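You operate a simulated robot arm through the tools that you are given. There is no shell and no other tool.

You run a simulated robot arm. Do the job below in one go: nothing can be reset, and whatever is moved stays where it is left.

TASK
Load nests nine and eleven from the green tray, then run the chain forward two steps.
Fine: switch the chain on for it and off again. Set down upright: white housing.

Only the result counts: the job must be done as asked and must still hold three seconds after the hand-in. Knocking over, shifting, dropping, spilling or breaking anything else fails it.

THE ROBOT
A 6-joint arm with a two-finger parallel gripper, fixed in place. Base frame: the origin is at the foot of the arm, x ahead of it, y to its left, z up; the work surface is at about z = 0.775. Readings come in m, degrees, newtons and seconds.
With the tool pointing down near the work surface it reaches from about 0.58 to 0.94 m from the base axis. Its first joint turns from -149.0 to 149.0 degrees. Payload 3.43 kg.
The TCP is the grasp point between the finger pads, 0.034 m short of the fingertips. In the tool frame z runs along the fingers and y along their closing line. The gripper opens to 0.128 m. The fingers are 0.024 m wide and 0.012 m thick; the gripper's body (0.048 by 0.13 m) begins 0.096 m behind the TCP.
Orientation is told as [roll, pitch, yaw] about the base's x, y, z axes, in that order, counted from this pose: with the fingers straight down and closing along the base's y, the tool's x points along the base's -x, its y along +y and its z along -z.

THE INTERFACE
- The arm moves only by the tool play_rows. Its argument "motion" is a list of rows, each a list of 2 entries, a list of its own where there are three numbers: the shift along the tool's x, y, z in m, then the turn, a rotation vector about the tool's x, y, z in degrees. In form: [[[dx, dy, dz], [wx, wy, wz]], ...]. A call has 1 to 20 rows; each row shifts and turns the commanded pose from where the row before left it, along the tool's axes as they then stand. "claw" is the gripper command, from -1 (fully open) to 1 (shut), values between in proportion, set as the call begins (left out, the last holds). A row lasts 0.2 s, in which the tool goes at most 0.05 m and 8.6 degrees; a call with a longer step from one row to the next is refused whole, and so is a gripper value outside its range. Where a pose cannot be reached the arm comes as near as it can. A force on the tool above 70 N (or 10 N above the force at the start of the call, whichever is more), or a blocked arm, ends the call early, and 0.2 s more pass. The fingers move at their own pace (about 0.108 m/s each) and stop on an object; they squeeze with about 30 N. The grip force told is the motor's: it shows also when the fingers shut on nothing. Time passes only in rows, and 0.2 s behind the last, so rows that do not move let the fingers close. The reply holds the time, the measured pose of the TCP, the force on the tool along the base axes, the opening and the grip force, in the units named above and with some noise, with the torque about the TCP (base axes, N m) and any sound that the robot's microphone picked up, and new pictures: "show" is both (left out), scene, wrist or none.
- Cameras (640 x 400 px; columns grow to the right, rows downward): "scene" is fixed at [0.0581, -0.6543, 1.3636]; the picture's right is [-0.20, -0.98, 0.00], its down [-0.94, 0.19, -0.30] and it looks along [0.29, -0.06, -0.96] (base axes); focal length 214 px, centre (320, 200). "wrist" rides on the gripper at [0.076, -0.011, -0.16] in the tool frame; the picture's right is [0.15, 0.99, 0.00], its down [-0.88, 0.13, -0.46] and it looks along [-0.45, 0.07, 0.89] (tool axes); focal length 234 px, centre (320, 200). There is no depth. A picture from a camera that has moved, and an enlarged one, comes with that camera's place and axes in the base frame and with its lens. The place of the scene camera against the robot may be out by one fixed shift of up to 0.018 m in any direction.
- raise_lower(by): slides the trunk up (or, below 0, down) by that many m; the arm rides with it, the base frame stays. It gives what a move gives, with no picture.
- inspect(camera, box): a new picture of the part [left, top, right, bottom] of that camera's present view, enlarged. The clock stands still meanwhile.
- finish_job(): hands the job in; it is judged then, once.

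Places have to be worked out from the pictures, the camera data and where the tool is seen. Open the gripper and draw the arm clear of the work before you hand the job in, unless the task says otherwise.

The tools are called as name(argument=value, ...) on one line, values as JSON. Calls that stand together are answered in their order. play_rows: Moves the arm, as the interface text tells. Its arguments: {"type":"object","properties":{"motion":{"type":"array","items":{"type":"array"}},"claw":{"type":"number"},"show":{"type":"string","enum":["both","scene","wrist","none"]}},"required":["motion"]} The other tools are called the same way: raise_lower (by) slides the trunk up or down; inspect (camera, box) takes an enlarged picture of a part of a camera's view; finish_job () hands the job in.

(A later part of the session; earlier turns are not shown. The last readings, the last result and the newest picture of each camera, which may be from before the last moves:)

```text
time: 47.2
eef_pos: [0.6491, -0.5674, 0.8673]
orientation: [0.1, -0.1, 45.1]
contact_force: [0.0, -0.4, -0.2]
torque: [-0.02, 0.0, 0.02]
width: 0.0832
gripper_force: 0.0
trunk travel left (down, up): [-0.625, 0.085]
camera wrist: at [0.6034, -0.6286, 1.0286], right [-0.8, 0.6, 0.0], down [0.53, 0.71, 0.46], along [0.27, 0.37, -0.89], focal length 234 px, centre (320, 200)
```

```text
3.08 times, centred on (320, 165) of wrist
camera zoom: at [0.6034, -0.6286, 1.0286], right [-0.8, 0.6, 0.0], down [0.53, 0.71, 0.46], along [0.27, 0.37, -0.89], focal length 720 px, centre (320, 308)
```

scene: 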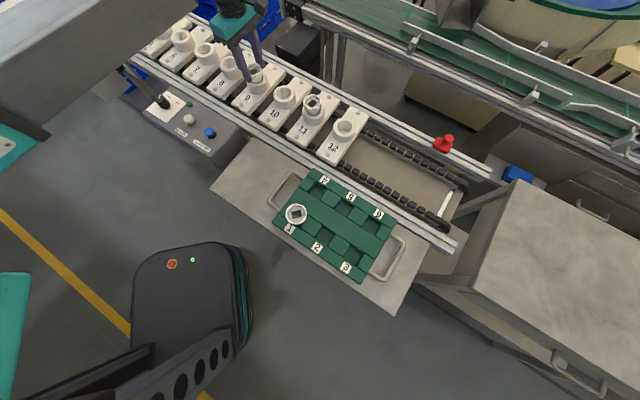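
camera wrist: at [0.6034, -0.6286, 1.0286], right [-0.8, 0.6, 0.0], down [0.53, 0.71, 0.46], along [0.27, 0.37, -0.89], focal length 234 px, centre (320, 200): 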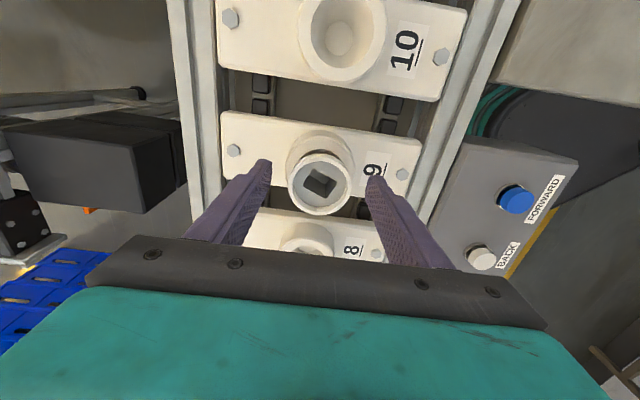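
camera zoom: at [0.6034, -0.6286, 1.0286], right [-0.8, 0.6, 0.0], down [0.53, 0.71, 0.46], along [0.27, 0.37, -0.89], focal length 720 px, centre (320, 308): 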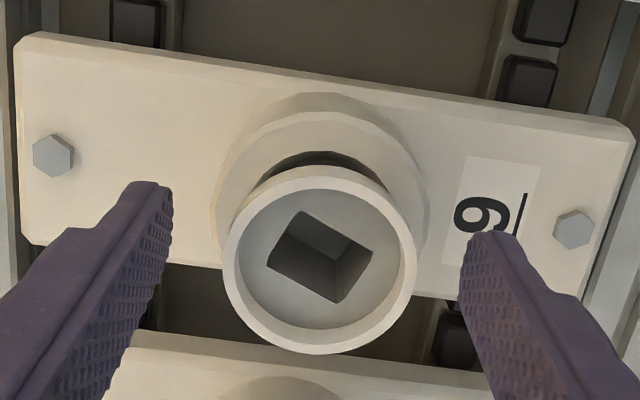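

Housing is standing freely in nest 9. Raising straight up to clear.

play_rows(motion=[[[0, 0, -0.01], [0, 0, 0]], [[0, 0, -0.02], [0, 0, 0]], [[0, 0, -0.03], [0, 0, 0]], [[0, 0, -0.04], [0, 0, 0]], [[0, 0, -0.04], [0, 0, 0]], [[0, 0, 0], [0, 0, 0]]], claw=-0.3, show="both")

inspect(camera="wrist", box=[240, 60, 400, 220])

inspect(camera="scene", box=[220, 50, 350, 140])

inspect(camera="wrist", box=[370, 120, 520, 260])

```text
time: 48.6
eef_pos: [0.6508, -0.5656, 1.0075]
orientation: [0.1, -0.2, 45.0]
contact_force: [-0.7, 0.1, 0.2]
torque: [0.0, 0.01, 0.02]
width: 0.083
gripper_force: 0.1
trunk travel left (down, up): [-0.625, 0.085]
camera wrist: at [0.6041, -0.6281, 1.1682], right [-0.8, 0.6, 0.0], down [0.53, 0.71, 0.46], along [0.27, 0.37, -0.89], focal length 234 px, centre (320, 200)
```

scene: 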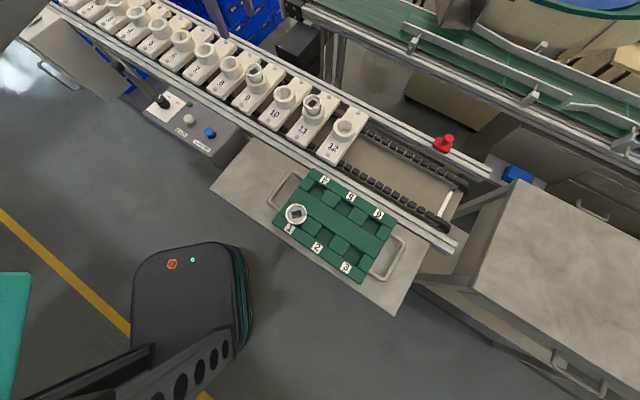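
wrist: 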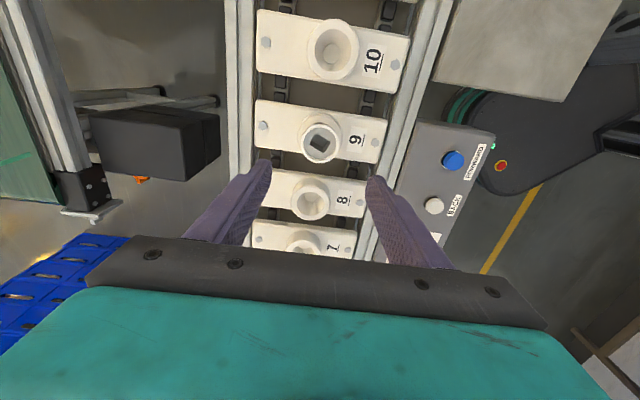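

```text
2.50 times, centred on (320, 140) of wrist
camera zoom: at [0.6041, -0.6281, 1.1682], right [-0.8, 0.6, 0.0], down [0.53, 0.71, 0.46], along [0.27, 0.37, -0.89], focal length 585 px, centre (320, 350)
```

zoom: 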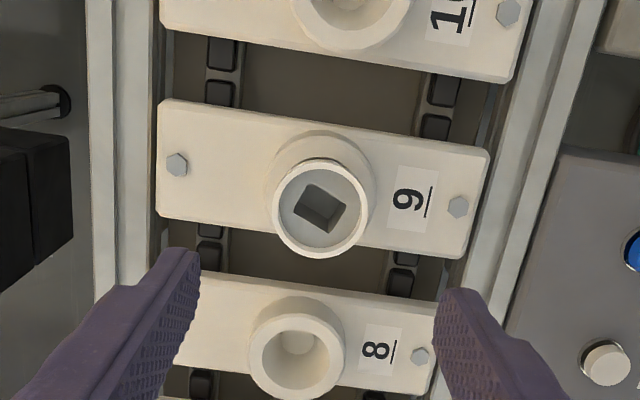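

```text
4.44 times, centred on (285, 95) of scene
camera zoom: at [0.0581, -0.6543, 1.3636], right [-0.2, -0.98, 0.0], down [-0.94, 0.19, -0.3], along [0.29, -0.06, -0.96], focal length 953 px, centre (476, 667)
```

zoom: 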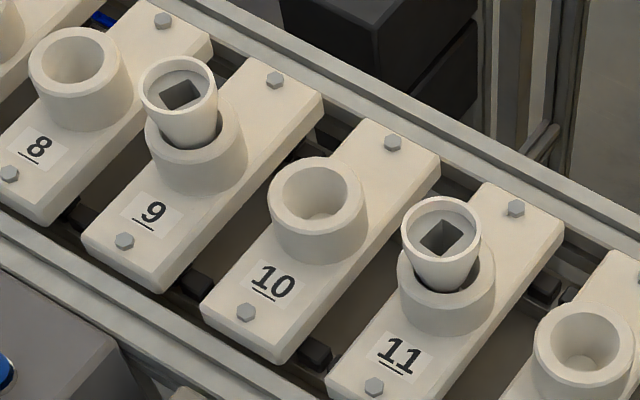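

```text
2.86 times, centred on (445, 190) of wrist
camera zoom: at [0.6041, -0.6281, 1.1682], right [-0.8, 0.6, 0.0], down [0.53, 0.71, 0.46], along [0.27, 0.37, -0.89], focal length 669 px, centre (-37, 229)
```

zoom: 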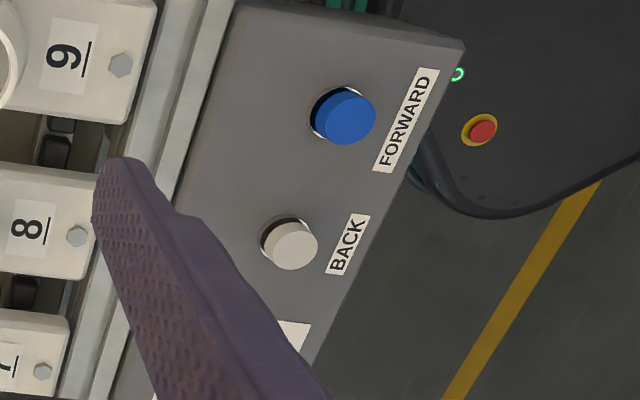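

Both housings stand upright in nests 9 and 11. Next is the control panel: moving above the knob (≈(0.63,-0.28)) for a close look.

play_rows(motion=[[[-0.02374, 0.0298, -0.006], [0, 0, 0]], [[-0.02374, 0.0298, -0.006], [0, 0, 0]], [[-0.02374, 0.0298, -0.006], [0, 0, 0]], [[-0.02374, 0.0298, -0.006], [0, 0, 0]], [[-0.02374, 0.0298, -0.006], [0, 0, 0]], [[-0.02374, 0.0298, -0.006], [0, 0, 0]], [[-0.02374, 0.0298, -0.006], [0, 0, 0]], [[0, 0, 0], [0, 0, 0]]], claw=-1, show="both")

inspect(camera="wrist", box=[240, 60, 400, 220])

```text
time: 50.4
eef_pos: [0.6224, -0.3009, 1.0486]
orientation: [0.1, -0.1, 45.0]
contact_force: [0.6, 0.1, -0.4]
torque: [-0.01, -0.01, 0.03]
width: 0.1283
gripper_force: 0.1
trunk travel left (down, up): [-0.625, 0.085]
camera wrist: at [0.576, -0.3633, 1.2094], right [-0.8, 0.6, 0.0], down [0.53, 0.71, 0.46], along [0.27, 0.37, -0.89], focal length 234 px, centre (320, 200)
```

scene: 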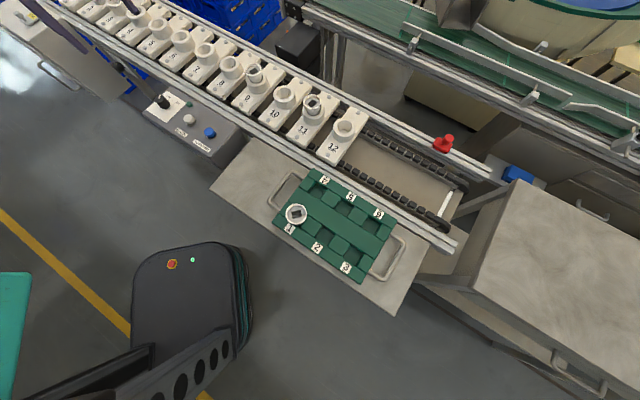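
wrist: 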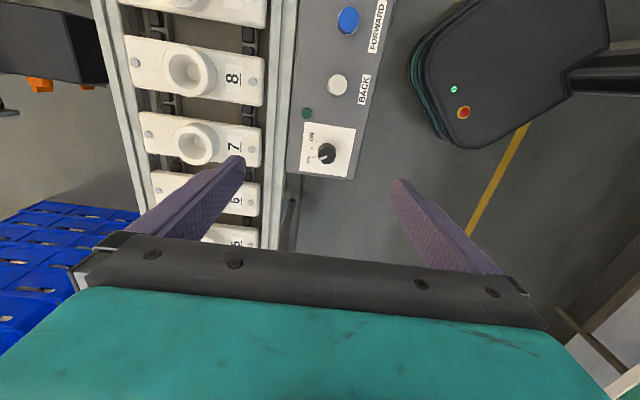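

```text
2.50 times, centred on (320, 140) of wrist
camera zoom: at [0.576, -0.3633, 1.2094], right [-0.8, 0.6, 0.0], down [0.53, 0.71, 0.46], along [0.27, 0.37, -0.89], focal length 585 px, centre (320, 350)
```

zoom: 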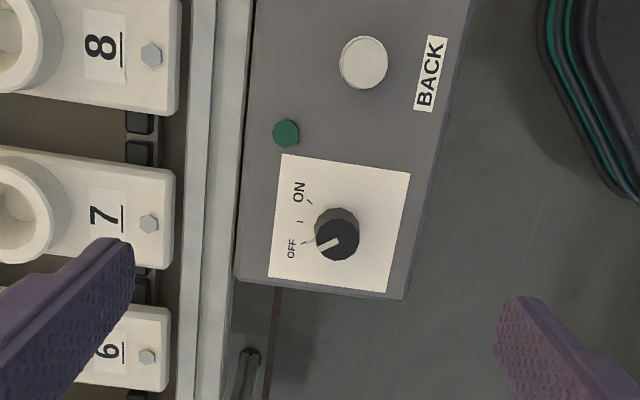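

inspect(camera="wrist", box=[295, 110, 365, 190])

inspect(camera="scene", box=[135, 75, 225, 165])

inspect(camera="wrist", box=[290, 0, 400, 190])

```text
5.00 times, centred on (330, 150) of wrist
camera zoom: at [0.576, -0.3633, 1.2094], right [-0.8, 0.6, 0.0], down [0.53, 0.71, 0.46], along [0.27, 0.37, -0.89], focal length 1171 px, centre (270, 450)
```

zoom: 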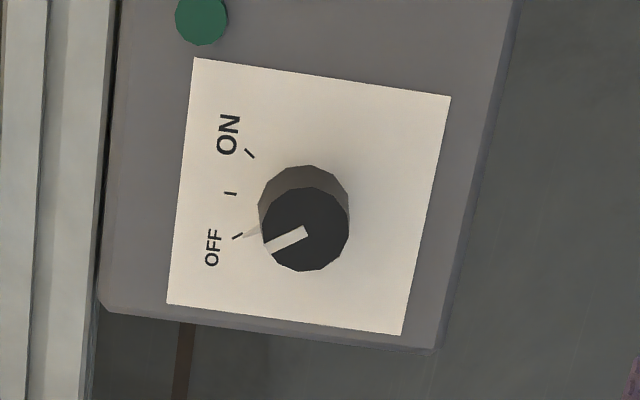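

```text
4.44 times, centred on (180, 120) of scene
camera zoom: at [0.0581, -0.6543, 1.3636], right [-0.2, -0.98, 0.0], down [-0.94, 0.19, -0.3], along [0.29, -0.06, -0.96], focal length 953 px, centre (942, 556)
```

zoom: 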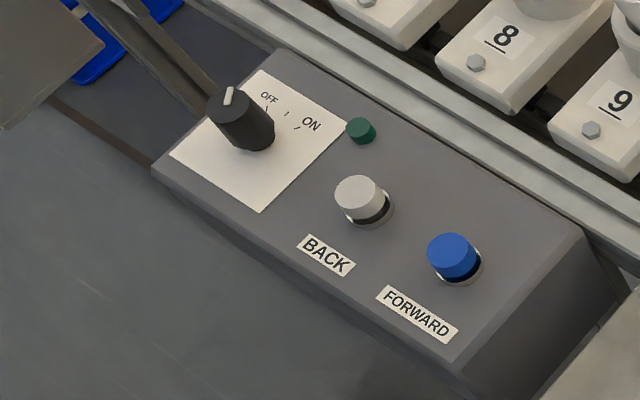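

```text
2.11 times, centred on (345, 95) of wrist
camera zoom: at [0.576, -0.3633, 1.2094], right [-0.8, 0.6, 0.0], down [0.53, 0.71, 0.46], along [0.27, 0.37, -0.89], focal length 493 px, centre (267, 421)
```

zoom: 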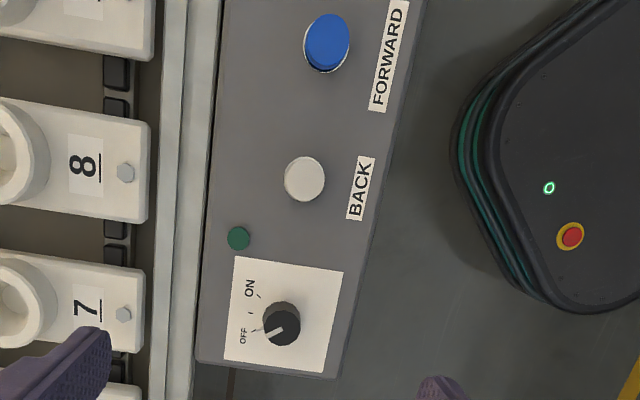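

Knob pointer is at OFF; ON is ~68–70° clockwise (seen from above). I'll centre above the knob, yaw to +80° (so I can turn down to +10°), and descend partway to refine its position.

play_rows(motion=[[[-0.0343, 0.0179, 0], [0, 0, 0]], [[0, 0, 0], [0, 0, -7]], [[0, 0, 0], [0, 0, -7]], [[0, 0, 0], [0, 0, -7]], [[0, 0, 0], [0, 0, -7]], [[0, 0, 0], [0, 0, -7]], [[0, 0, 0.04], [0, 0, 0]], [[0, 0, 0.04], [0, 0, 0]], [[0, 0, 0], [0, 0, 0]]], claw=-1, show="both")

inspect(camera="wrist", box=[250, 70, 390, 220])

```text
time: 52.4
eef_pos: [0.6306, -0.2658, 0.9695]
orientation: [0.0, -0.1, 79.9]
contact_force: [-0.6, 0.0, -0.4]
torque: [0.03, -0.01, -0.03]
width: 0.1282
gripper_force: 0.1
trunk travel left (down, up): [-0.625, 0.085]
camera wrist: at [0.6272, -0.3421, 1.1316], right [-1.0, 0.03, 0.0], down [0.02, 0.89, 0.46], along [0.01, 0.46, -0.89], focal length 234 px, centre (320, 200)
```

scene: 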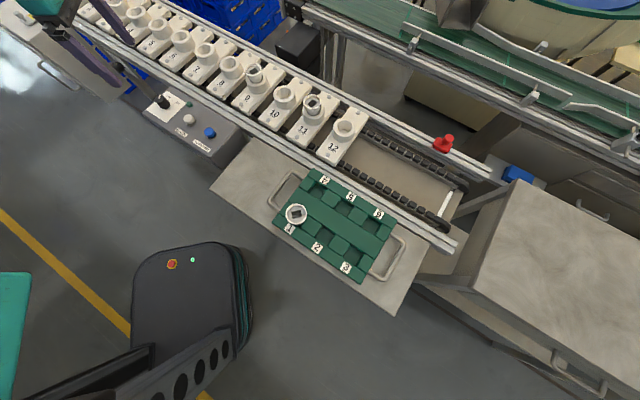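
wrist: 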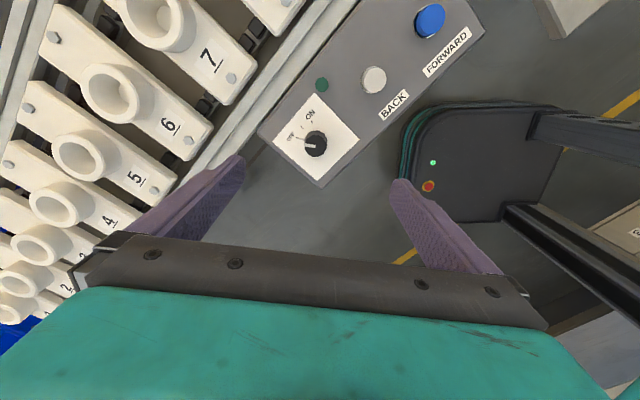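

```text
2.67 times, centred on (320, 145) of wrist
camera zoom: at [0.6272, -0.3421, 1.1316], right [-1.0, 0.03, 0.0], down [0.02, 0.89, 0.46], along [0.01, 0.46, -0.89], focal length 624 px, centre (320, 347)
```

zoom: 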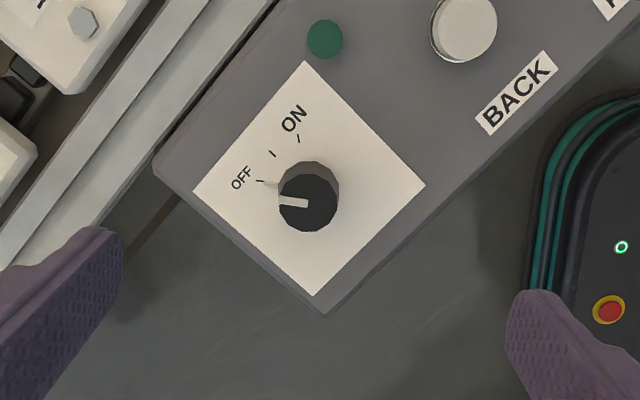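

play_rows(motion=[[[-0.0005, -0.0054, 0], [0, 0, 0]], [[0, 0, 0.035], [0, 0, 0]], [[0, 0, 0.03], [0, 0, 0]], [[0, 0, 0], [0, 0, 0]]], claw=-0.2, show="both")

inspect(camera="wrist", box=[260, 90, 380, 220])

inspect(camera="scene", box=[120, 60, 220, 150])

```text
time: 53.4
eef_pos: [0.6373, -0.2665, 0.906]
orientation: [0.1, -0.2, 80.0]
contact_force: [-0.3, 0.4, -1.0]
torque: [0.02, 0.02, 0.03]
width: 0.0767
gripper_force: 0.1
trunk travel left (down, up): [-0.625, 0.085]
camera wrist: at [0.6343, -0.3424, 1.0669], right [-1.0, 0.03, 0.0], down [0.02, 0.89, 0.46], along [0.01, 0.46, -0.89], focal length 234 px, centre (320, 200)
```

scene: 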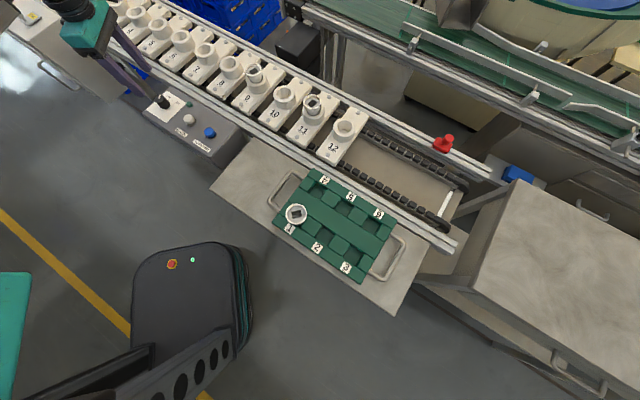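
wrist: 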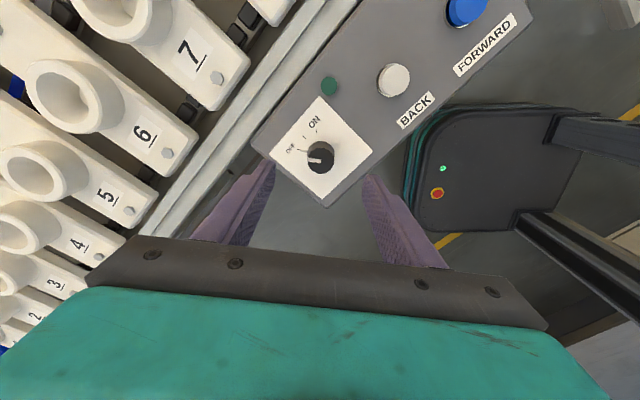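

```text
3.08 times, centred on (320, 155) of wrist
camera zoom: at [0.6343, -0.3424, 1.0669], right [-1.0, 0.03, 0.0], down [0.02, 0.89, 0.46], along [0.01, 0.46, -0.89], focal length 720 px, centre (320, 338)
```

zoom: 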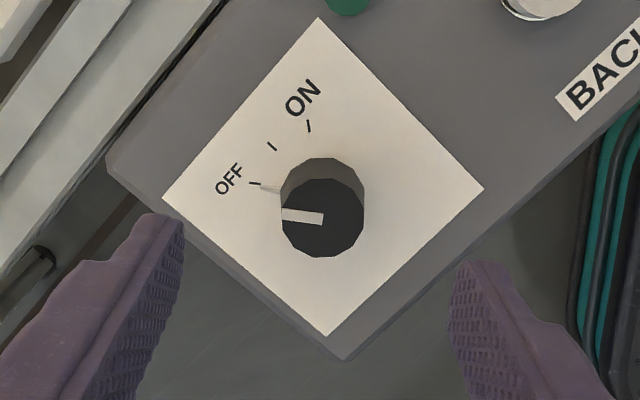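

```text
4.44 times, centred on (170, 105) of scene
camera zoom: at [0.0581, -0.6543, 1.3636], right [-0.2, -0.98, 0.0], down [-0.94, 0.19, -0.3], along [0.29, -0.06, -0.96], focal length 953 px, centre (987, 622)
```

zoom: 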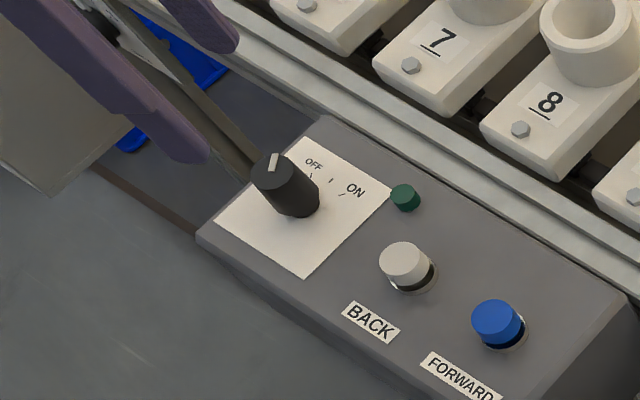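

Knob top is at z≈0.815 with the knob ~27 mm across. Re-centring by ~3 mm and descending until the fingertips just straddle the knob top.

play_rows(motion=[[[-0.003, 0.0015, 0], [0, 0, 0]], [[0, 0, 0.03], [0, 0, 0]], [[0, 0, 0.03], [0, 0, 0]], [[0, 0, 0], [0, 0, 0]]], claw=-0.2, show="both")

inspect(camera="wrist", box=[250, 100, 390, 230])

inspect(camera="scene", box=[120, 60, 220, 150])

```text
time: 54.4
eef_pos: [0.6362, -0.2607, 0.8465]
orientation: [0.0, -0.2, 80.0]
contact_force: [0.5, -0.4, 0.0]
torque: [0.0, 0.02, -0.01]
width: 0.0768
gripper_force: 0.2
trunk travel left (down, up): [-0.625, 0.085]
camera wrist: at [0.6333, -0.3393, 1.0077], right [-1.0, 0.03, 0.0], down [0.02, 0.89, 0.46], along [0.01, 0.46, -0.89], focal length 234 px, centre (320, 200)
```

scene: 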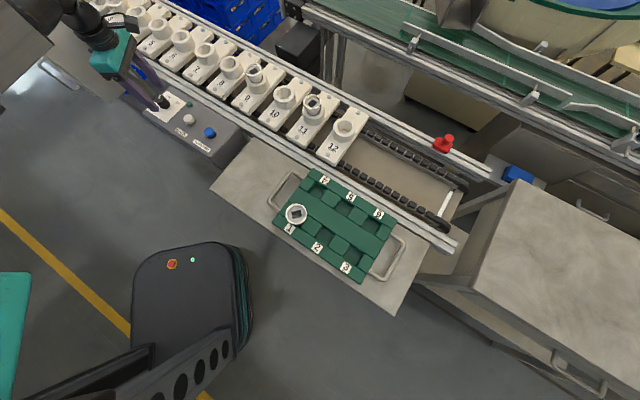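
wrist: 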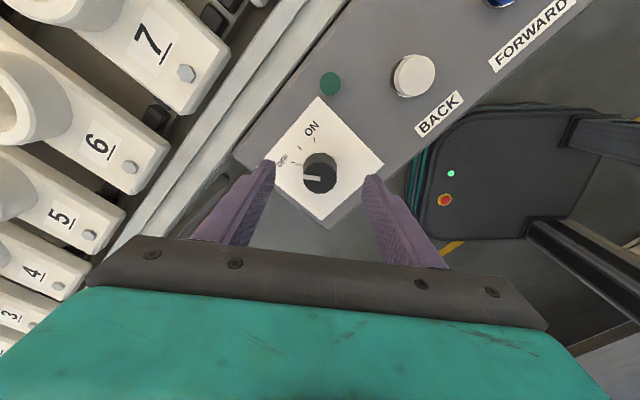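

```text
3.08 times, centred on (320, 165) of wrist
camera zoom: at [0.6333, -0.3393, 1.0077], right [-1.0, 0.03, 0.0], down [0.02, 0.89, 0.46], along [0.01, 0.46, -0.89], focal length 720 px, centre (320, 308)
```

zoom: 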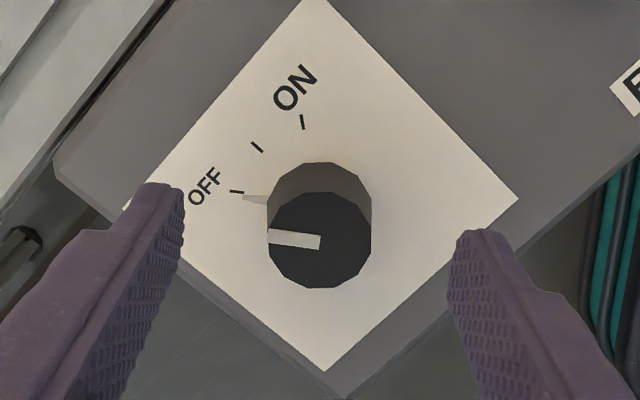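

```text
4.44 times, centred on (170, 105) of scene
camera zoom: at [0.0581, -0.6543, 1.3636], right [-0.2, -0.98, 0.0], down [-0.94, 0.19, -0.3], along [0.29, -0.06, -0.96], focal length 953 px, centre (987, 622)
```

zoom: 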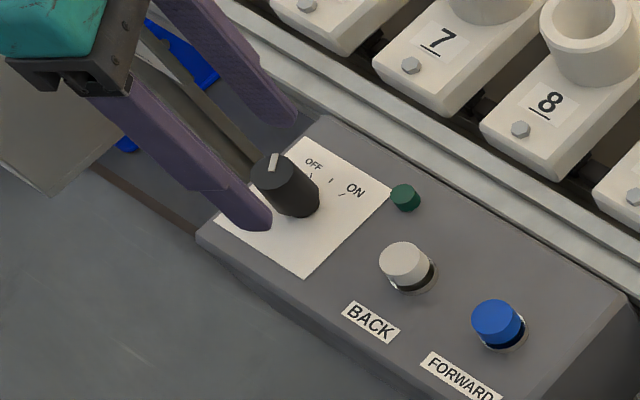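

Knob (30 mm dia, top z≈0.813) is centred within 1 mm between the fingers. Lowering 16 mm more to get overlap while staying ~10 mm above the panel.

play_rows(motion=[[[-0.0008, 0.0005, 0.008], [0, 0, 0]], [[0, 0, 0.008], [0, 0, 0]], [[0, 0, 0], [0, 0, 0]]], claw=-0.2, show="both")

inspect(camera="scene", box=[120, 60, 220, 150])

inspect(camera="wrist", box=[250, 100, 390, 230])

```text
time: 55.2
eef_pos: [0.6356, -0.2613, 0.8295]
orientation: [0.0, -0.1, 80.0]
contact_force: [0.3, -0.3, 0.8]
torque: [-0.02, 0.02, 0.0]
width: 0.0767
gripper_force: 0.1
trunk travel left (down, up): [-0.625, 0.085]
camera wrist: at [0.6327, -0.3376, 0.9909], right [-1.0, 0.03, 0.0], down [0.02, 0.89, 0.46], along [0.01, 0.46, -0.89], focal length 234 px, centre (320, 200)
```

scene: 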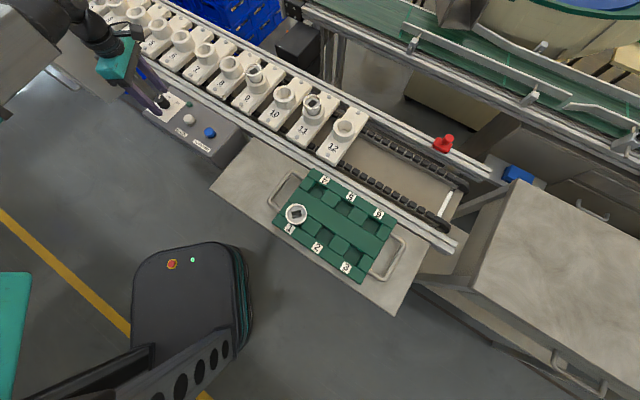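
wrist: 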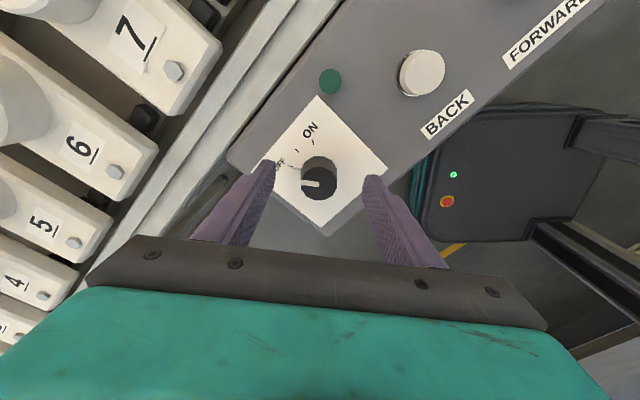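

```text
4.44 times, centred on (170, 105) of scene
camera zoom: at [0.0581, -0.6543, 1.3636], right [-0.2, -0.98, 0.0], down [-0.94, 0.19, -0.3], along [0.29, -0.06, -0.96], focal length 953 px, centre (987, 622)
```

zoom: 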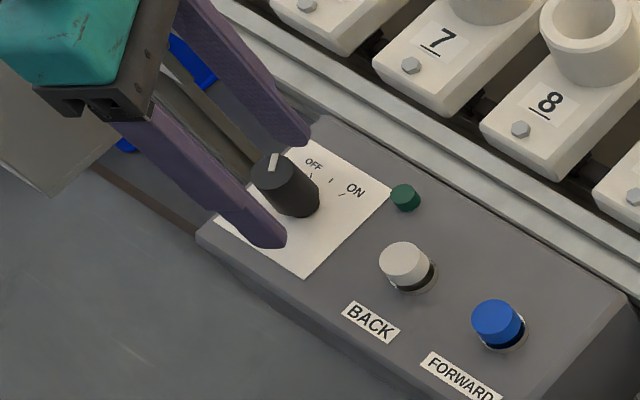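

```text
3.08 times, centred on (320, 165) of wrist
camera zoom: at [0.6327, -0.3376, 0.9909], right [-1.0, 0.03, 0.0], down [0.02, 0.89, 0.46], along [0.01, 0.46, -0.89], focal length 720 px, centre (320, 308)
```

zoom: 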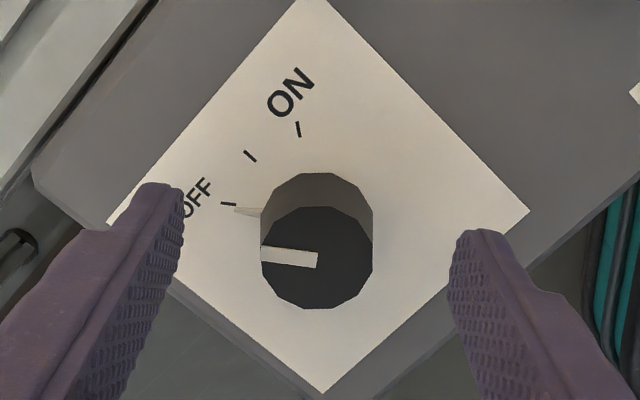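

Centred on the knob with no contact. Closing to grip it.

play_rows(motion=[[[0, 0, 0], [0, 0, 0]], [[0, 0, 0], [0, 0, 0]], [[0, 0, 0], [0, 0, 0]], [[0, 0, 0], [0, 0, 0]]], claw=1, show="wrist")

inspect(camera="wrist", box=[250, 100, 390, 230])

```text
time: 56.2
eef_pos: [0.6366, -0.2595, 0.8303]
orientation: [0.0, -0.1, 80.0]
contact_force: [7.9, -1.2, 0.8]
torque: [0.04, -0.3, 0.04]
width: 0.034
gripper_force: 45.4
trunk travel left (down, up): [-0.625, 0.085]
camera wrist: at [0.6334, -0.3377, 0.991], right [-1.0, 0.03, 0.0], down [0.02, 0.89, 0.46], along [0.01, 0.46, -0.89], focal length 234 px, centre (320, 200)
```

wrist: 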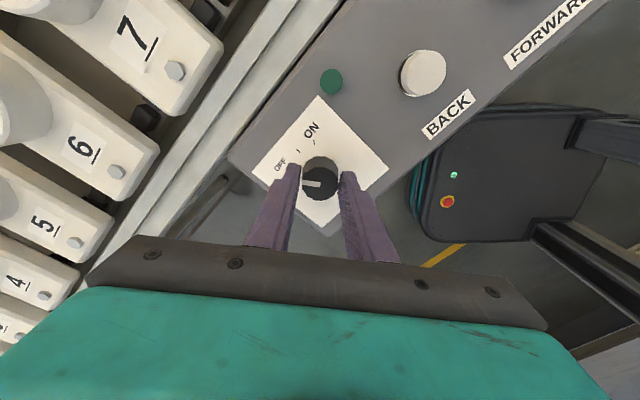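

```text
3.08 times, centred on (320, 165) of wrist
camera zoom: at [0.6334, -0.3377, 0.991], right [-1.0, 0.03, 0.0], down [0.02, 0.89, 0.46], along [0.01, 0.46, -0.89], focal length 720 px, centre (320, 308)
```

zoom: 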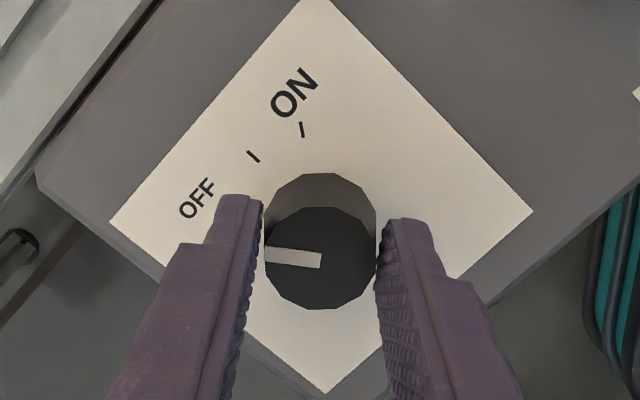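

Gripped the knob (34 mm). Turning clockwise in a first half-step, after relieving the ~1 mm side offset.

play_rows(motion=[[[0, -0.0008, 0], [0, 0, 0]], [[0, 0, 0], [0, 0, 7]], [[0, 0, 0], [0, 0, 7]], [[0, 0, 0], [0, 0, 7]], [[0, 0, 0], [0, 0, 7]], [[0, 0, 0], [0, 0, 7]], [[0, 0, 0], [0, 0, 0]]], claw=1, show="both")

inspect(camera="wrist", box=[250, 100, 390, 230])

inspect(camera="scene", box=[120, 60, 220, 150])

```text
time: 57.8
eef_pos: [0.6365, -0.2597, 0.8302]
orientation: [-0.1, -0.1, 45.0]
contact_force: [18.5, -0.4, 18.2]
torque: [-0.33, 0.19, 0.01]
width: 0.0339
gripper_force: 44.9
trunk travel left (down, up): [-0.625, 0.085]
camera wrist: at [0.5899, -0.3227, 0.9909], right [-0.8, 0.6, 0.0], down [0.53, 0.71, 0.46], along [0.27, 0.37, -0.89], focal length 234 px, centre (320, 200)
```

scene: 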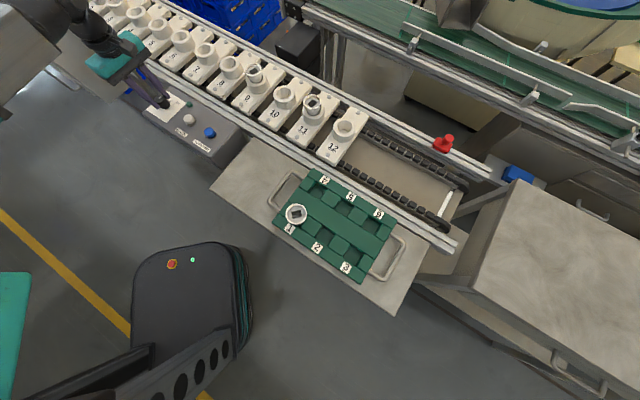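
wrist: 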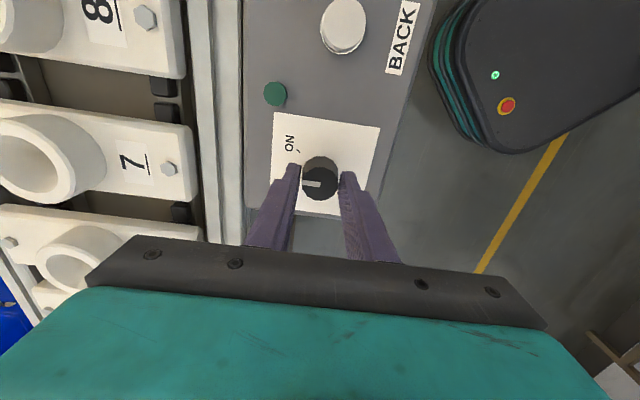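

```text
3.08 times, centred on (320, 165) of wrist
camera zoom: at [0.5899, -0.3227, 0.9909], right [-0.8, 0.6, 0.0], down [0.53, 0.71, 0.46], along [0.27, 0.37, -0.89], focal length 720 px, centre (320, 308)
```

zoom: 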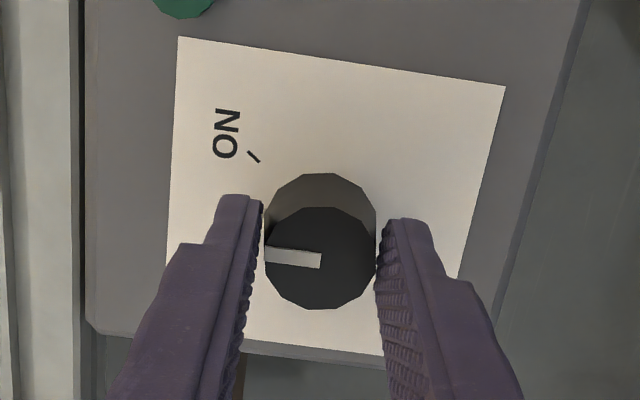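

```text
4.44 times, centred on (170, 105) of scene
camera zoom: at [0.0581, -0.6543, 1.3636], right [-0.2, -0.98, 0.0], down [-0.94, 0.19, -0.3], along [0.29, -0.06, -0.96], focal length 953 px, centre (987, 622)
```

zoom: 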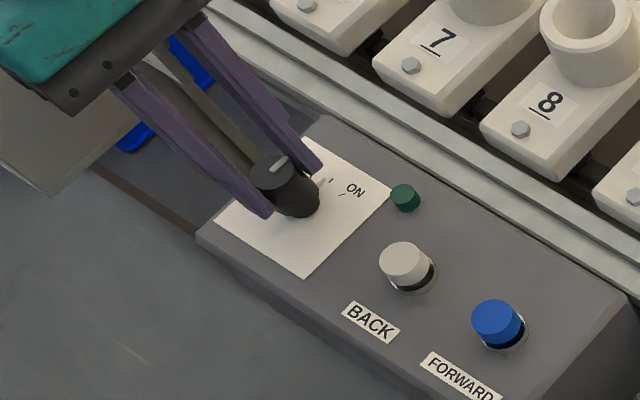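

The knob turns with the gripper (35° done). Some side load, so I'll ease the TCP ~1.5 mm toward +x and then turn the remaining ~34°.

play_rows(motion=[[[-0.0012, -0.0012, -0.0007], [0, 0, 0]], [[0, 0, 0], [0, 0, 7]], [[0, 0, 0], [0, 0, 7]], [[0, 0, 0], [0, 0, 7]], [[0, 0, 0], [0, 0, 7]], [[0, 0, 0], [0, 0, 6]], [[0, 0, 0], [0, 0, 0]]], claw=1, show="both")

inspect(camera="wrist", box=[230, 60, 390, 230])

inspect(camera="scene", box=[120, 60, 220, 150])

```text
time: 59.4
eef_pos: [0.637, -0.2603, 0.8299]
orientation: [0.1, 0.1, 10.9]
contact_force: [1.7, -2.2, 0.2]
torque: [-0.12, -1.27, -0.01]
width: 0.0335
gripper_force: 45.3
trunk travel left (down, up): [-0.625, 0.085]
heard: click
camera wrist: at [0.5644, -0.2872, 0.9911], right [-0.33, 0.94, 0.0], down [0.84, 0.29, 0.45], along [0.43, 0.15, -0.89], focal length 234 px, centre (320, 200)
```

scene: 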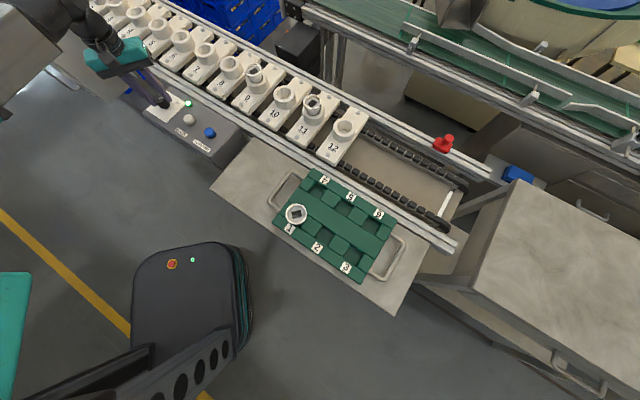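
wrist: 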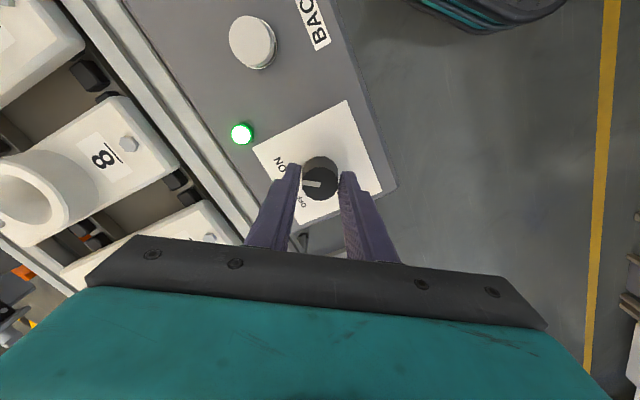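

```text
2.35 times, centred on (310, 145) of wrist
camera zoom: at [0.5644, -0.2872, 0.9911], right [-0.33, 0.94, 0.0], down [0.84, 0.29, 0.45], along [0.43, 0.15, -0.89], focal length 551 px, centre (344, 329)
```

zoom: 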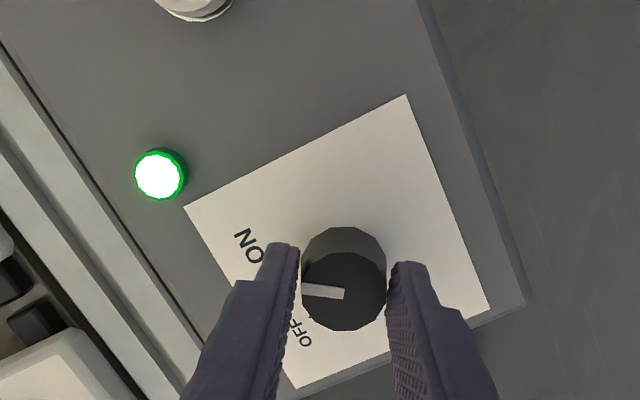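

```text
4.44 times, centred on (170, 105) of scene
camera zoom: at [0.0581, -0.6543, 1.3636], right [-0.2, -0.98, 0.0], down [-0.94, 0.19, -0.3], along [0.29, -0.06, -0.96], focal length 953 px, centre (987, 622)
```

zoom: 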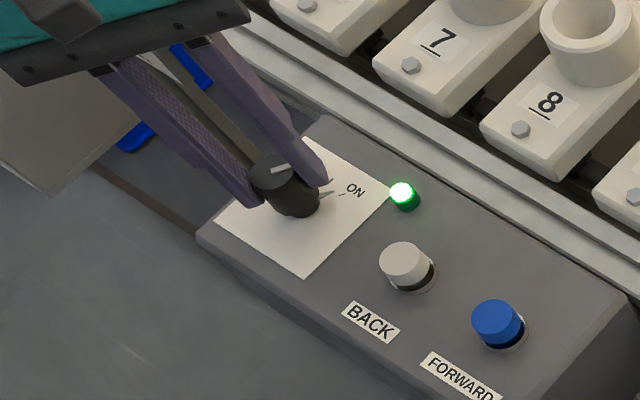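

A click and the LED is lit: the chain is switched on. Releasing the knob with a small opening and lifting straight up.

play_rows(motion=[[[0, 0, 0], [0, 0, 0]], [[0, 0, 0], [0, 0, 0]], [[0, 0, -0.015], [0, 0, 0]], [[0, 0, -0.03], [0, 0, 0]], [[0, 0, -0.04], [0, 0, 0]], [[0, 0, -0.04], [0, 0, 0]], [[0, 0, 0], [0, 0, 0]]], claw=0.06, show="both")

inspect(camera="wrist", box=[200, 0, 400, 220])

inspect(camera="scene", box=[120, 60, 220, 150])

```text
time: 61.0
eef_pos: [0.6383, -0.2615, 0.9563]
orientation: [0.2, 0.1, 10.9]
contact_force: [-0.7, -0.5, 0.4]
torque: [-0.01, 0.0, -0.02]
width: 0.0603
gripper_force: 0.0
trunk travel left (down, up): [-0.625, 0.085]
camera wrist: at [0.5653, -0.2871, 1.117], right [-0.33, 0.94, 0.0], down [0.84, 0.3, 0.46], along [0.43, 0.15, -0.89], focal length 234 px, centre (320, 200)
```

scene: 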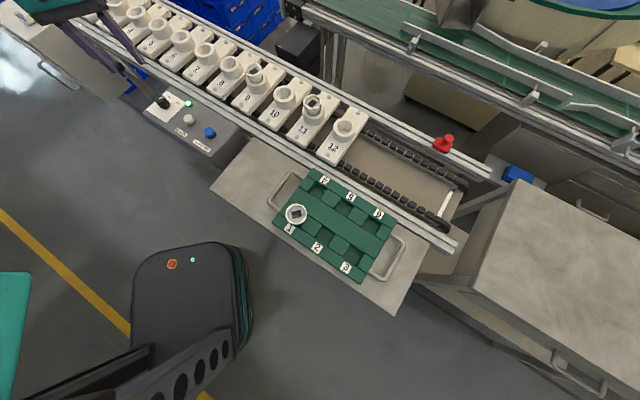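
wrist: 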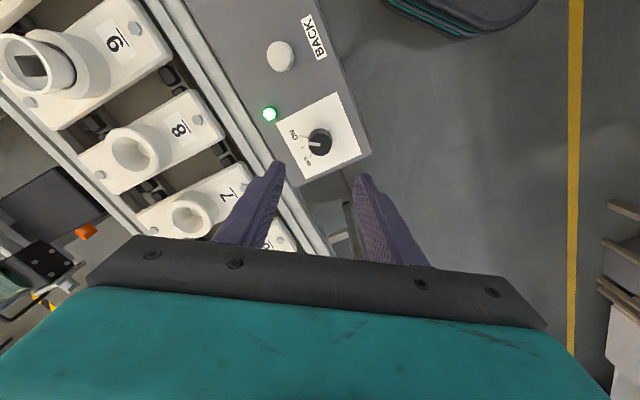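

```text
1.82 times, centred on (300, 110) of wrist
camera zoom: at [0.5653, -0.2871, 1.117], right [-0.33, 0.94, 0.0], down [0.84, 0.3, 0.46], along [0.43, 0.15, -0.89], focal length 426 px, centre (356, 364)
```

zoom: 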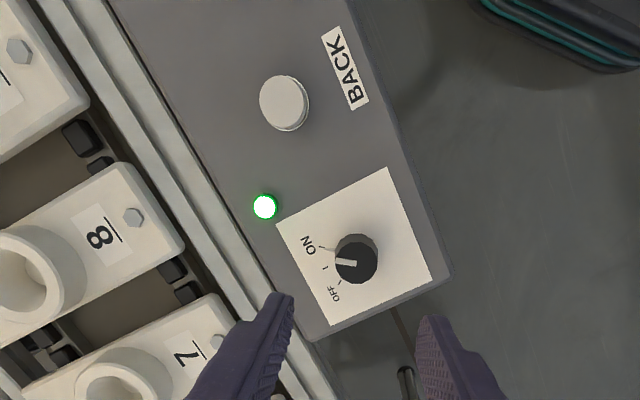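

```text
4.44 times, centred on (170, 105) of scene
camera zoom: at [0.0581, -0.6543, 1.3636], right [-0.2, -0.98, 0.0], down [-0.94, 0.19, -0.3], along [0.29, -0.06, -0.96], focal length 953 px, centre (987, 622)
```

zoom: 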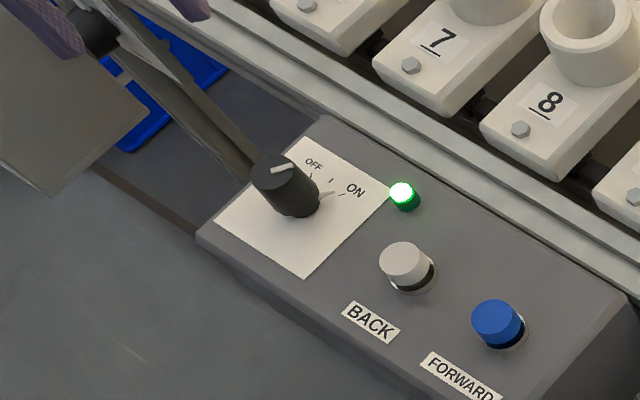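

Knob pointer is on ON. Moving at this height to above the blue FORWARD button with the gripper closed for pressing.

play_rows(motion=[[[0.02988, -0.0203, 0], [0, 0, 0]], [[0.02988, -0.0203, 0], [0, 0, 0]], [[0.02988, -0.0203, 0], [0, 0, 0]], [[0.02988, -0.0203, 0], [0, 0, 0]], [[0.02988, -0.0203, 0], [0, 0, 0]], [[0.02988, -0.0203, 0], [0, 0, 0]], [[0, 0, 0], [0, 0, 0]]], claw=1, show="both")

inspect(camera="wrist", box=[240, 60, 400, 220])

```text
time: 62.6
eef_pos: [0.4869, -0.4152, 0.9564]
orientation: [0.1, 0.0, 11.1]
contact_force: [-0.3, 0.2, 0.4]
torque: [0.03, -0.01, 0.0]
width: 0.0001
gripper_force: 30.2
trunk travel left (down, up): [-0.625, 0.085]
camera wrist: at [0.4122, -0.4411, 1.1175], right [-0.33, 0.94, 0.0], down [0.84, 0.3, 0.46], along [0.43, 0.15, -0.89], focal length 234 px, centre (320, 200)
```

scene: 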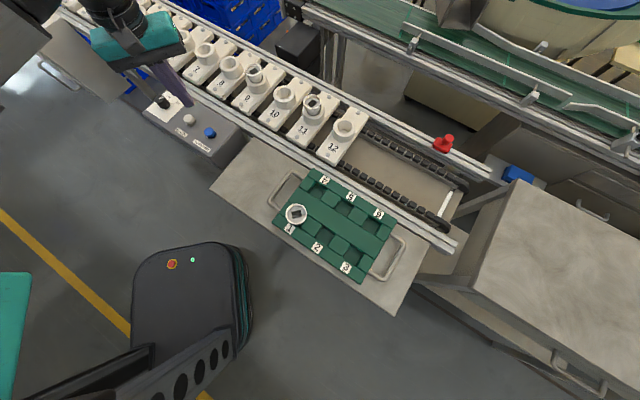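
wrist: 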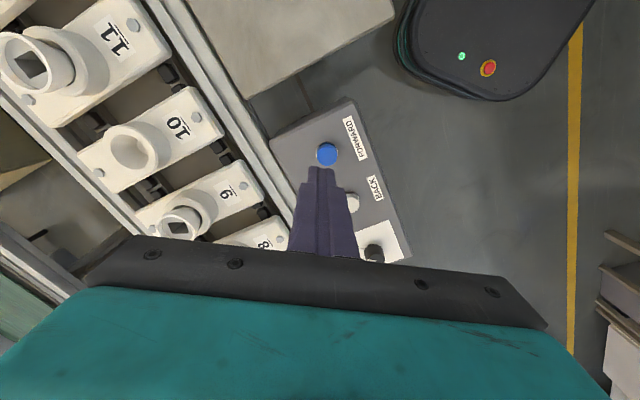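

```text
2.50 times, centred on (320, 140) of wrist
camera zoom: at [0.4122, -0.4411, 1.1175], right [-0.33, 0.94, 0.0], down [0.84, 0.3, 0.46], along [0.43, 0.15, -0.89], focal length 585 px, centre (320, 350)
```

zoom: 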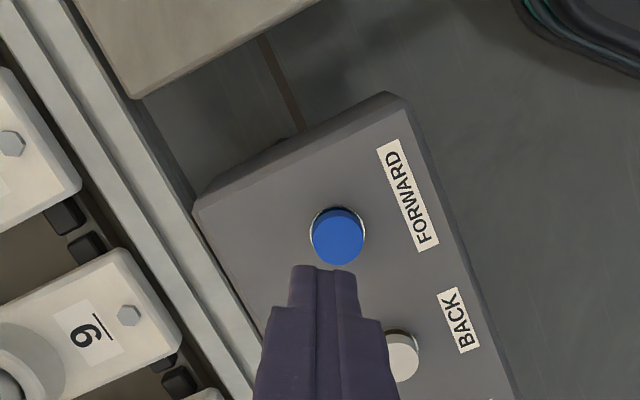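

Blue button is ~14 mm off in tool −x and ~13 mm in +y. Shifting over it and descending to ~3 cm above.

play_rows(motion=[[[-0.014, 0.0126, 0.0], [0, 0, 0]], [[0, 0, 0.035], [0, 0, 0]], [[0, 0, 0.035], [0, 0, 0]], [[0, 0, 0.02], [0, 0, 0]], [[0, 0, 0], [0, 0, 0]]], claw=1, show="both")

inspect(camera="wrist", box=[260, 90, 400, 220])

inspect(camera="scene", box=[150, 70, 250, 170])

```text
time: 63.8
eef_pos: [0.4964, -0.3993, 0.866]
orientation: [0.1, 0.1, 10.9]
contact_force: [-0.4, 0.3, 0.3]
torque: [-0.01, -0.02, 0.03]
width: 0.0
gripper_force: 30.5
trunk travel left (down, up): [-0.625, 0.085]
camera wrist: at [0.4227, -0.4249, 1.0273], right [-0.33, 0.94, 0.0], down [0.84, 0.3, 0.46], along [0.43, 0.15, -0.89], focal length 234 px, centre (320, 200)
```

scene: 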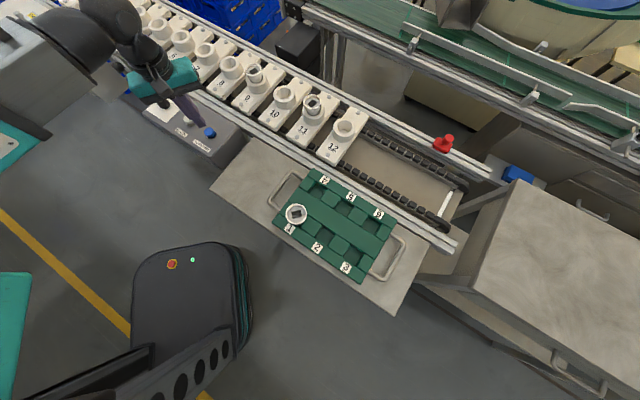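
wrist: 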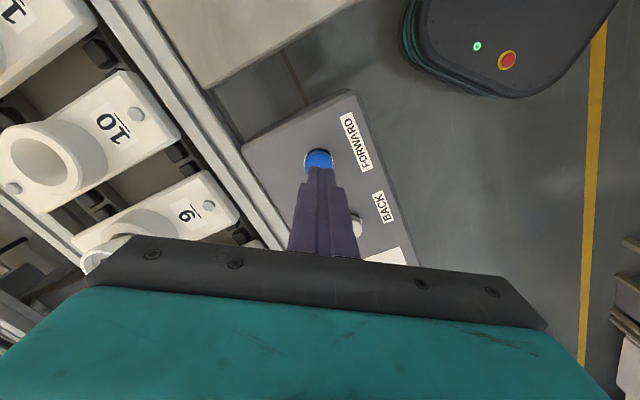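

```text
3.08 times, centred on (330, 155) of wrist
camera zoom: at [0.4227, -0.4249, 1.0273], right [-0.33, 0.94, 0.0], down [0.84, 0.3, 0.46], along [0.43, 0.15, -0.89], focal length 720 px, centre (289, 338)
```

zoom: 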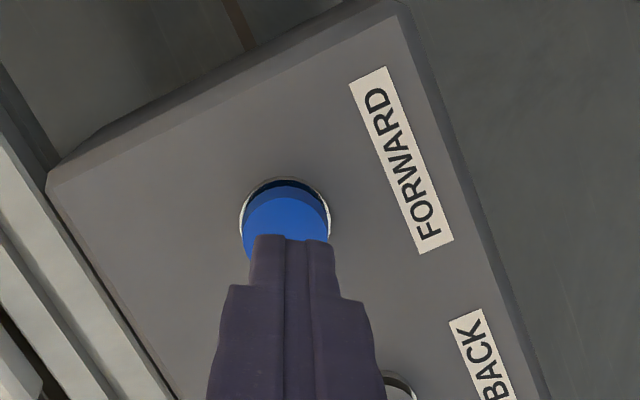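

```text
4.00 times, centred on (200, 120) of scene
camera zoom: at [0.0581, -0.6543, 1.3636], right [-0.2, -0.98, 0.0], down [-0.94, 0.19, -0.3], along [0.29, -0.06, -0.96], focal length 858 px, centre (800, 520)
```

zoom: 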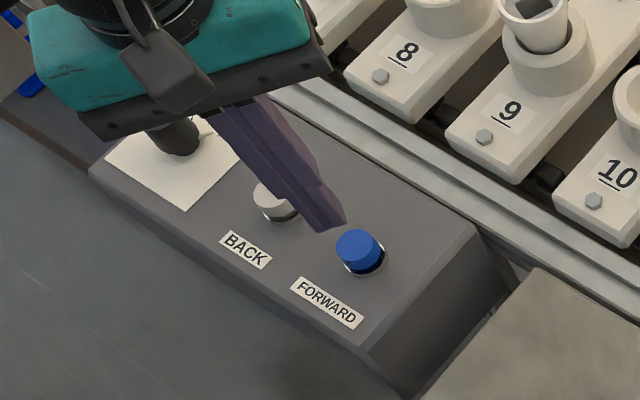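

Finger tips are aligned over the FORWARD button. Lowering to just above it.

play_rows(motion=[[[0, 0, 0.01], [0, 0, 0]], [[0, 0, 0.01], [0, 0, 0]], [[0, 0, 0.004], [0, 0, 0]], [[0, 0, 0], [0, 0, 0]]], claw=1, show="both")

inspect(camera="scene", box=[150, 70, 250, 170])

inspect(camera="wrist", box=[260, 90, 400, 220])

```text
time: 64.8
eef_pos: [0.4972, -0.3981, 0.8427]
orientation: [0.1, -0.1, 11.1]
contact_force: [-1.2, 0.1, 0.0]
torque: [-0.01, -0.01, -0.04]
width: 0.0
gripper_force: 29.8
trunk travel left (down, up): [-0.625, 0.085]
camera wrist: at [0.4231, -0.4248, 1.0036], right [-0.33, 0.94, 0.0], down [0.84, 0.3, 0.46], along [0.43, 0.15, -0.89], focal length 234 px, centre (320, 200)
```

scene: 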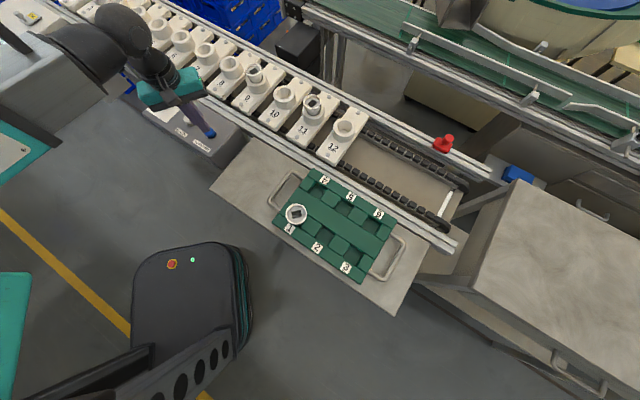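
wrist: 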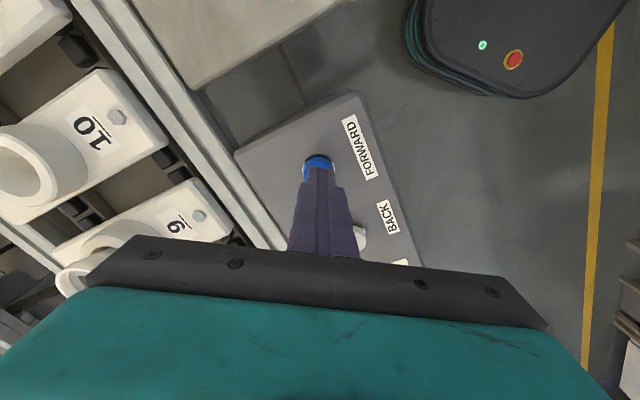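

```text
4.00 times, centred on (200, 120) of scene
camera zoom: at [0.0581, -0.6543, 1.3636], right [-0.2, -0.98, 0.0], down [-0.94, 0.19, -0.3], along [0.29, -0.06, -0.96], focal length 858 px, centre (800, 520)
```

zoom: 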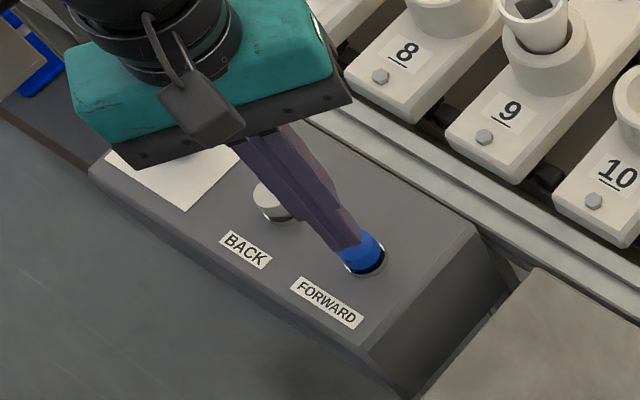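

```text
3.08 times, centred on (330, 155) of wrist
camera zoom: at [0.4231, -0.4248, 1.0036], right [-0.33, 0.94, 0.0], down [0.84, 0.3, 0.46], along [0.43, 0.15, -0.89], focal length 720 px, centre (289, 338)
```

zoom: 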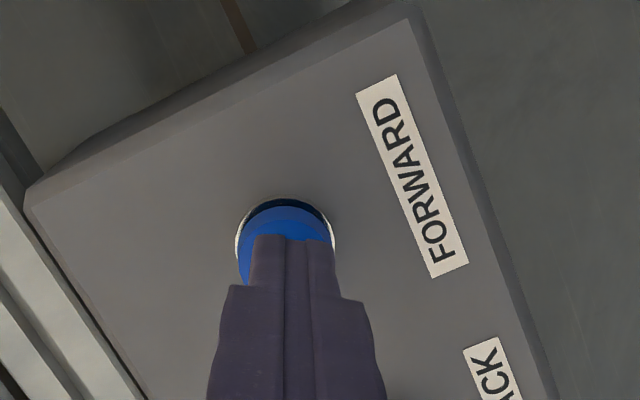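

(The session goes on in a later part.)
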